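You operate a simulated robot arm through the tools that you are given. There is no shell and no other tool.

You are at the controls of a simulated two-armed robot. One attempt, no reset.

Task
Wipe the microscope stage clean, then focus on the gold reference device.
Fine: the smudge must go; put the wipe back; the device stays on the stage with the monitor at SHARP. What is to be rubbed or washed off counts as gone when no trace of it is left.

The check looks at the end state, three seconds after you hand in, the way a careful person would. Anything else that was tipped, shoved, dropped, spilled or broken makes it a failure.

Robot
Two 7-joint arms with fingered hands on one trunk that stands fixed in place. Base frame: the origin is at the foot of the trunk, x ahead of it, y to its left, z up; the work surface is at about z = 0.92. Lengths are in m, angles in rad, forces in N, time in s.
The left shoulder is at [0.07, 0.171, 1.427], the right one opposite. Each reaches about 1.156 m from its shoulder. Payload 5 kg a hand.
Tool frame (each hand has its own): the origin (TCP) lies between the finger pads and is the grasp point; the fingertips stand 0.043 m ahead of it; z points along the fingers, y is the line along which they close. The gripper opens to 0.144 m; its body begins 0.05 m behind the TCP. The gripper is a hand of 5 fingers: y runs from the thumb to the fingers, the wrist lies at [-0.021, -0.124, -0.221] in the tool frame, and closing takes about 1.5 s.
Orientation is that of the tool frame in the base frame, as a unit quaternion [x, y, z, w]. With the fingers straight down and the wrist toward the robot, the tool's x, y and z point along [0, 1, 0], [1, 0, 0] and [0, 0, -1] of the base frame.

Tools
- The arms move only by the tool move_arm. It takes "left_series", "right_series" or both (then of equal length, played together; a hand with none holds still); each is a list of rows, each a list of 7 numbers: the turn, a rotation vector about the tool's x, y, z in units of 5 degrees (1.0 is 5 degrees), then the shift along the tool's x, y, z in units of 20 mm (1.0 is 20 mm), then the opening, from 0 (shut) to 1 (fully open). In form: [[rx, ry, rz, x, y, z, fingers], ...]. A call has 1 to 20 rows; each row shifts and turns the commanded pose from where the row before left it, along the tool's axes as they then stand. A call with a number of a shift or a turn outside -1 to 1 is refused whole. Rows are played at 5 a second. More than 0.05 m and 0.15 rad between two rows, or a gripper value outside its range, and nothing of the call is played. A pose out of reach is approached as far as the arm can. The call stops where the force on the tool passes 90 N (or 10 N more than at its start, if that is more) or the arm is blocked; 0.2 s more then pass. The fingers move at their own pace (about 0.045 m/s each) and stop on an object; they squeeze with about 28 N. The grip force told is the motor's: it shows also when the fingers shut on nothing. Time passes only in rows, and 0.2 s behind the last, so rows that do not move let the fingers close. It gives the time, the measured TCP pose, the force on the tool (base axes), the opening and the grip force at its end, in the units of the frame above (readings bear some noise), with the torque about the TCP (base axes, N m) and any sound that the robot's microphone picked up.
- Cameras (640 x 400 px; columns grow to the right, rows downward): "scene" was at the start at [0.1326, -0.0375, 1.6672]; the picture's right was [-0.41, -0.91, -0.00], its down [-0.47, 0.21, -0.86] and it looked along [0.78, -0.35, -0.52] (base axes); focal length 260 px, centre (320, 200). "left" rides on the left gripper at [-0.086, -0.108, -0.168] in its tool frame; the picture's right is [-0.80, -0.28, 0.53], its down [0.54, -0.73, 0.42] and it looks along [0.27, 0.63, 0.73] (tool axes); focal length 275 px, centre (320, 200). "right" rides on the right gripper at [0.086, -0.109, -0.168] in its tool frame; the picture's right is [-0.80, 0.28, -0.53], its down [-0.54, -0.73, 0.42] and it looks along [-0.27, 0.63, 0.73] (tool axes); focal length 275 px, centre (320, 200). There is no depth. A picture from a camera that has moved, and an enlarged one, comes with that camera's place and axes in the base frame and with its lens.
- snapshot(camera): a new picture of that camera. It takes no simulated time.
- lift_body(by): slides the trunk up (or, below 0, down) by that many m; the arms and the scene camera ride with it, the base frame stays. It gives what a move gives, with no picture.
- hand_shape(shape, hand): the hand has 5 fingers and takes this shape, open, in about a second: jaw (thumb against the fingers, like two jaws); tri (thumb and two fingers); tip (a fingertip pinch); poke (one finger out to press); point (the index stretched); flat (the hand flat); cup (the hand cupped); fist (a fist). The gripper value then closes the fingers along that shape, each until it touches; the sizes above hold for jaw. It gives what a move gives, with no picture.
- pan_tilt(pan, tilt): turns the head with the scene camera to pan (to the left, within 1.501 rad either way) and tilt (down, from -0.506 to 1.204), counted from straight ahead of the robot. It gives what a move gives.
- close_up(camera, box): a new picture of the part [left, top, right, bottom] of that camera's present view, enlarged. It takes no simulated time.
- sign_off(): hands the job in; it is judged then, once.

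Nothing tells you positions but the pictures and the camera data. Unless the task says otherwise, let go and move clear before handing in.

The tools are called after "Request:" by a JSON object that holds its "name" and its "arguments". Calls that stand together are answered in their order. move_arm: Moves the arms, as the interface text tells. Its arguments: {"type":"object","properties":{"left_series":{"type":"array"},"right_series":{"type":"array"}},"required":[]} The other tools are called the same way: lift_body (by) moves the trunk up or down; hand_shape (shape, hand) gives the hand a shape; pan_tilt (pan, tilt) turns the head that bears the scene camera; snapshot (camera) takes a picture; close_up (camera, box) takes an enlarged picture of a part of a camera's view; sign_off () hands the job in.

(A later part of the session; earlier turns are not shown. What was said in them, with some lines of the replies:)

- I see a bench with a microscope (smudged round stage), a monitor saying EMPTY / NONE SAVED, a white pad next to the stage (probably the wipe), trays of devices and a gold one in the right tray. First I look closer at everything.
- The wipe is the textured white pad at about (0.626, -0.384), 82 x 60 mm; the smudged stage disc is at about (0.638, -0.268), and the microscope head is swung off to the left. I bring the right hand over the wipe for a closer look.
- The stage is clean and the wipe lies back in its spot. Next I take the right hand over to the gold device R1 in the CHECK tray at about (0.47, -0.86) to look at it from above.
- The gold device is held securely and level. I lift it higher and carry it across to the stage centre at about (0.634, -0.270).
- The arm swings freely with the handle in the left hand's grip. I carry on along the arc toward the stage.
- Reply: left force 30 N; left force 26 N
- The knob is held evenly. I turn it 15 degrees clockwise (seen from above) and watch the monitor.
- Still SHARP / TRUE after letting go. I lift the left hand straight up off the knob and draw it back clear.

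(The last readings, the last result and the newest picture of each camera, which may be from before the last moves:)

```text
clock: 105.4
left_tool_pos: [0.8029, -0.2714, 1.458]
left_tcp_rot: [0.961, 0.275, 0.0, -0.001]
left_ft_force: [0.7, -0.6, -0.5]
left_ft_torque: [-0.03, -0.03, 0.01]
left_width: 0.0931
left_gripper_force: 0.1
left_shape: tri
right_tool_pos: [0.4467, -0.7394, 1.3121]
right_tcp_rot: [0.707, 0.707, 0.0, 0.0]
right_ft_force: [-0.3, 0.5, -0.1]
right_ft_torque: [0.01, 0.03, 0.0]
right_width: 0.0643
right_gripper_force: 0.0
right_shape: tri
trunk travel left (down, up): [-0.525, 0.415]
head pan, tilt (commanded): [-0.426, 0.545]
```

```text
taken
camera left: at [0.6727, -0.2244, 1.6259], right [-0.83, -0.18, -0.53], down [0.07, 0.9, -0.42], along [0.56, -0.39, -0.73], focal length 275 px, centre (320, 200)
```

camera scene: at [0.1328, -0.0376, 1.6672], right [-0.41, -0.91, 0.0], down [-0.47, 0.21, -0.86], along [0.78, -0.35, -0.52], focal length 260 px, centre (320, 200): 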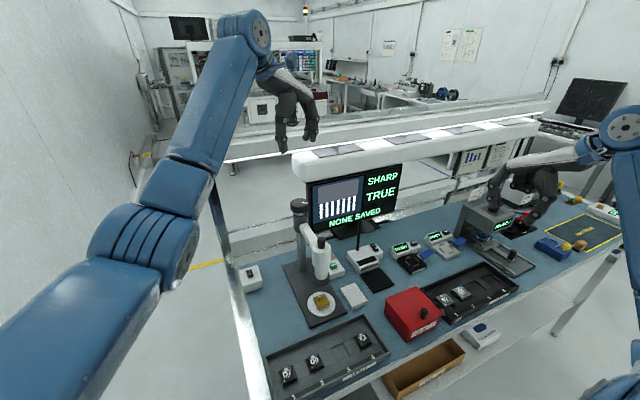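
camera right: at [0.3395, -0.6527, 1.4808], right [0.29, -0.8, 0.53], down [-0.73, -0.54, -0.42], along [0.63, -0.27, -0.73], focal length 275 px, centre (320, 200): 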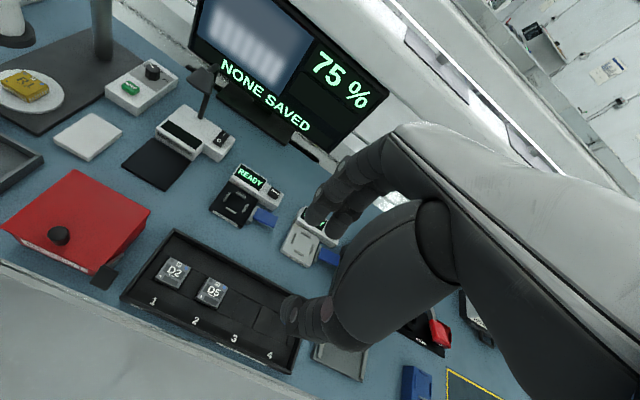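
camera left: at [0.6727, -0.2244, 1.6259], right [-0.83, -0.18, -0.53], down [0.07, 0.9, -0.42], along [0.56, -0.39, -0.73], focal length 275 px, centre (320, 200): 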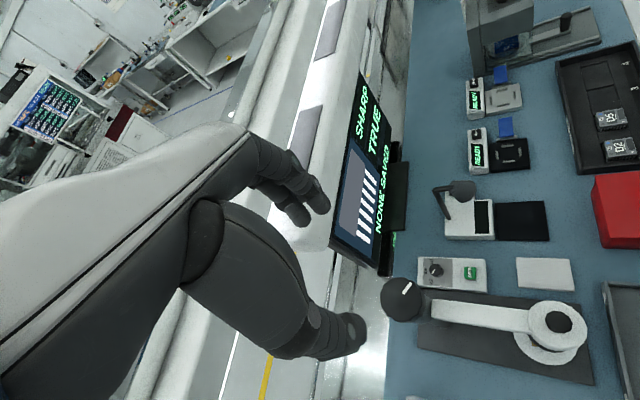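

Request:
{"name": "move_arm", "arguments": {"left_series": [[0, 0, 0, 0.5, -0.8, -0.5, 0.65], [0, 0, 0, 0.5, -0.8, -0.5, 0.65], [0, 0, 0, 0.5, -0.8, -0.5, 0.65], [0, 0, 0, 0.5, -0.8, -0.5, 0.65], [0, 0, 0, 0.5, -0.8, -0.5, 0.65], [0, 0, 0, 0.5, -0.8, -0.5, 0.65], [0, 0, 0, 0.5, -0.8, -0.5, 0.65], [0, 0, 0, 0.5, -0.8, -0.5, 0.65], [0, 0, 0, 0, 0, 0, 0.65]]}}

Request:
{"name": "close_up", "arguments": {"camera": "scene", "box": [270, 160, 430, 340]}}

Request:
{"name": "close_up", "arguments": {"camera": "scene", "box": [296, 280, 376, 330]}}

Request:
{"name": "close_up", "arguments": {"camera": "scene", "box": [240, 230, 560, 400]}}

Request:
{"name": "snapshot", "arguments": {"camera": "right"}}

```text
clock: 107.4
left_tool_pos: [0.8038, -0.1205, 1.5364]
left_tcp_rot: [0.961, 0.276, 0.0, -0.001]
left_ft_force: [-0.1, -0.4, 0.3]
left_ft_torque: [0.01, 0.04, -0.03]
left_width: 0.0933
left_gripper_force: 0.1
left_shape: tri
right_tool_pos: [0.4469, -0.739, 1.3119]
right_tcp_rot: [0.707, 0.707, 0.0, 0.0]
right_ft_force: [0.3, 0.7, 0.1]
right_ft_torque: [0.01, -0.02, 0.0]
right_width: 0.0644
right_gripper_force: 0.1
right_shape: tri
trunk travel left (down, up): [-0.525, 0.415]
head pan, tilt (commanded): [-0.426, 0.545]
```

```text
2.22 times, centred on (350, 250) of scene
camera zoom: at [0.1326, -0.0381, 1.6672], right [-0.41, -0.91, 0.0], down [-0.47, 0.21, -0.86], along [0.78, -0.35, -0.52], focal length 577 px, centre (253, 89)
```

zoom: 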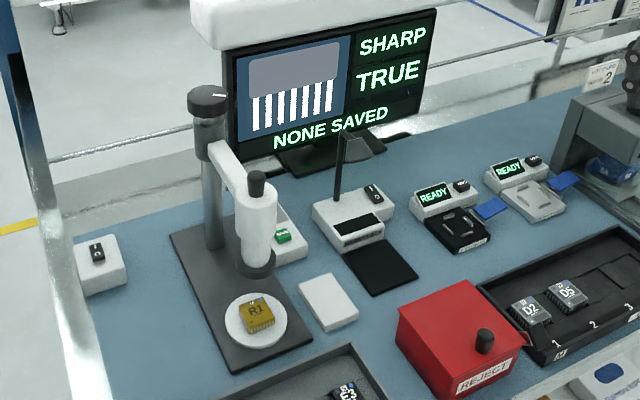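

```text
8.00 times, centred on (336, 305) of scene
camera zoom: at [0.1326, -0.0381, 1.6672], right [-0.41, -0.91, 0.0], down [-0.47, 0.21, -0.86], along [0.78, -0.35, -0.52], focal length 2078 px, centre (192, -640)
```

zoom: 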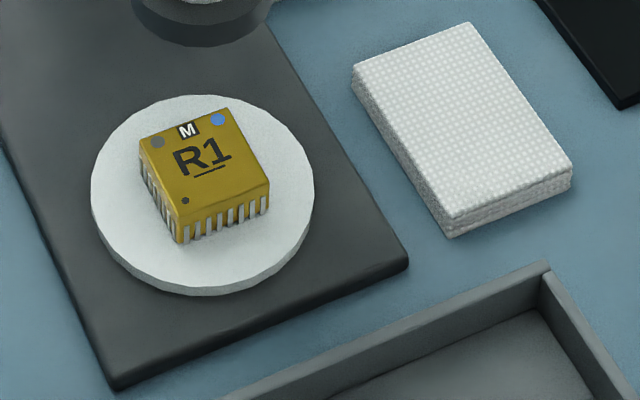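

```text
2.00 times, centred on (400, 315) of scene
camera zoom: at [0.1326, -0.0381, 1.6672], right [-0.41, -0.91, 0.0], down [-0.47, 0.21, -0.86], along [0.78, -0.35, -0.52], focal length 520 px, centre (160, -30)
```

zoom: 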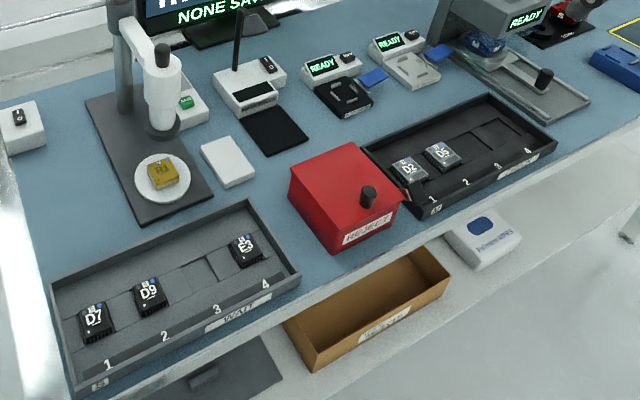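

```text
taken
camera right: at [0.3385, -0.6551, 1.4801], right [0.28, -0.8, 0.53], down [-0.73, -0.54, -0.42], along [0.63, -0.27, -0.73], focal length 275 px, centre (320, 200)
```

right: 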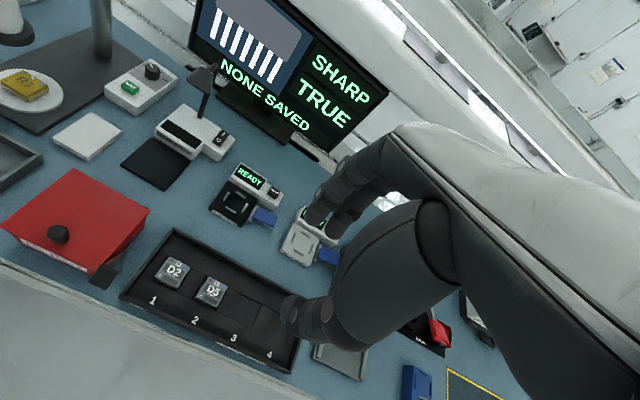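

Request:
{"name": "close_up", "arguments": {"camera": "scene", "box": [440, 240, 536, 320]}}

Request:
{"name": "close_up", "arguments": {"camera": "scene", "box": [280, 260, 400, 335]}}

Request:
{"name": "close_up", "arguments": {"camera": "scene", "box": [290, 150, 420, 240]}}

```text
5.00 times, centred on (488, 280) of scene
camera zoom: at [0.1326, -0.0381, 1.6672], right [-0.41, -0.91, 0.0], down [-0.47, 0.21, -0.86], along [0.78, -0.35, -0.52], focal length 1299 px, centre (-520, -200)
```

zoom: 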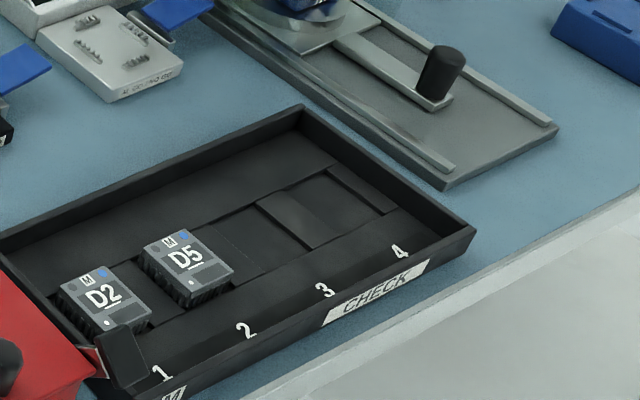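

```text
5.33 times, centred on (340, 298) of scene
camera zoom: at [0.1326, -0.0381, 1.6672], right [-0.41, -0.91, 0.0], down [-0.47, 0.21, -0.86], along [0.78, -0.35, -0.52], focal length 1386 px, centre (213, -320)
```

zoom: 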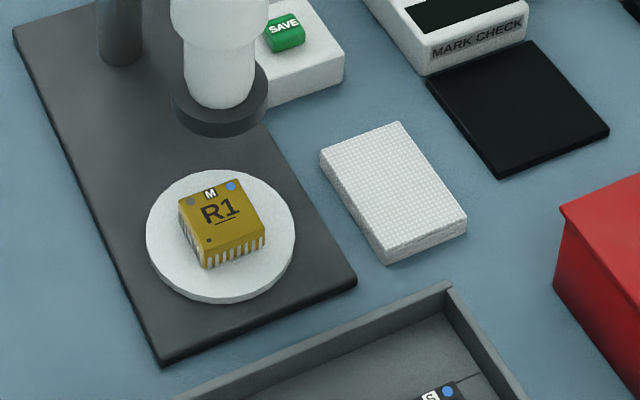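

```text
4.44 times, centred on (355, 195) of scene
camera zoom: at [0.1326, -0.0381, 1.6672], right [-0.41, -0.91, 0.0], down [-0.47, 0.21, -0.86], along [0.78, -0.35, -0.52], focal length 1155 px, centre (164, 222)
```

zoom: 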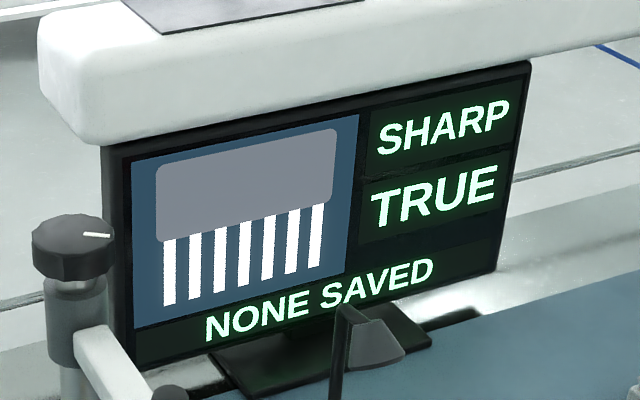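

The stage shows no smudge and the wipe is back in its original spot. The gold device R1 sits centred on the stage, and the monitor reads SHARP. The tray and the other items are where they were, and both hands are empty and clear, so I hand the job in.

Request:
{"name": "sign_off", "arguments": {}}

```text
The job is handed in.
```

The job is handed in: the stage is clean and the gold device R1 is in focus. In my last look before handing in, the monitor read SHARP with TRUE below it.

- **Stage:** I saw no trace of the smudge in any camera view before R1 went on.
- **Wipe:** it is back in its original place beside the microscope base, within about 2 mm by the pictures.
- **R1:** it sits upright in the middle of the stage. I swung the microscope head over it and turned the focus knob about 58 degrees clockwise.
- **Everything else:** I compared before and after views of the CHECK tray and the stage area, and nothing looked moved. One finger pressed lightly (about 5 N) on the back wall of the CHECK tray while I lined up on R1.
- **Hands:** both are empty and clear of the bench.

I did not touch SAVE or the magnification knob, so the monitor still says NONE SAVED.
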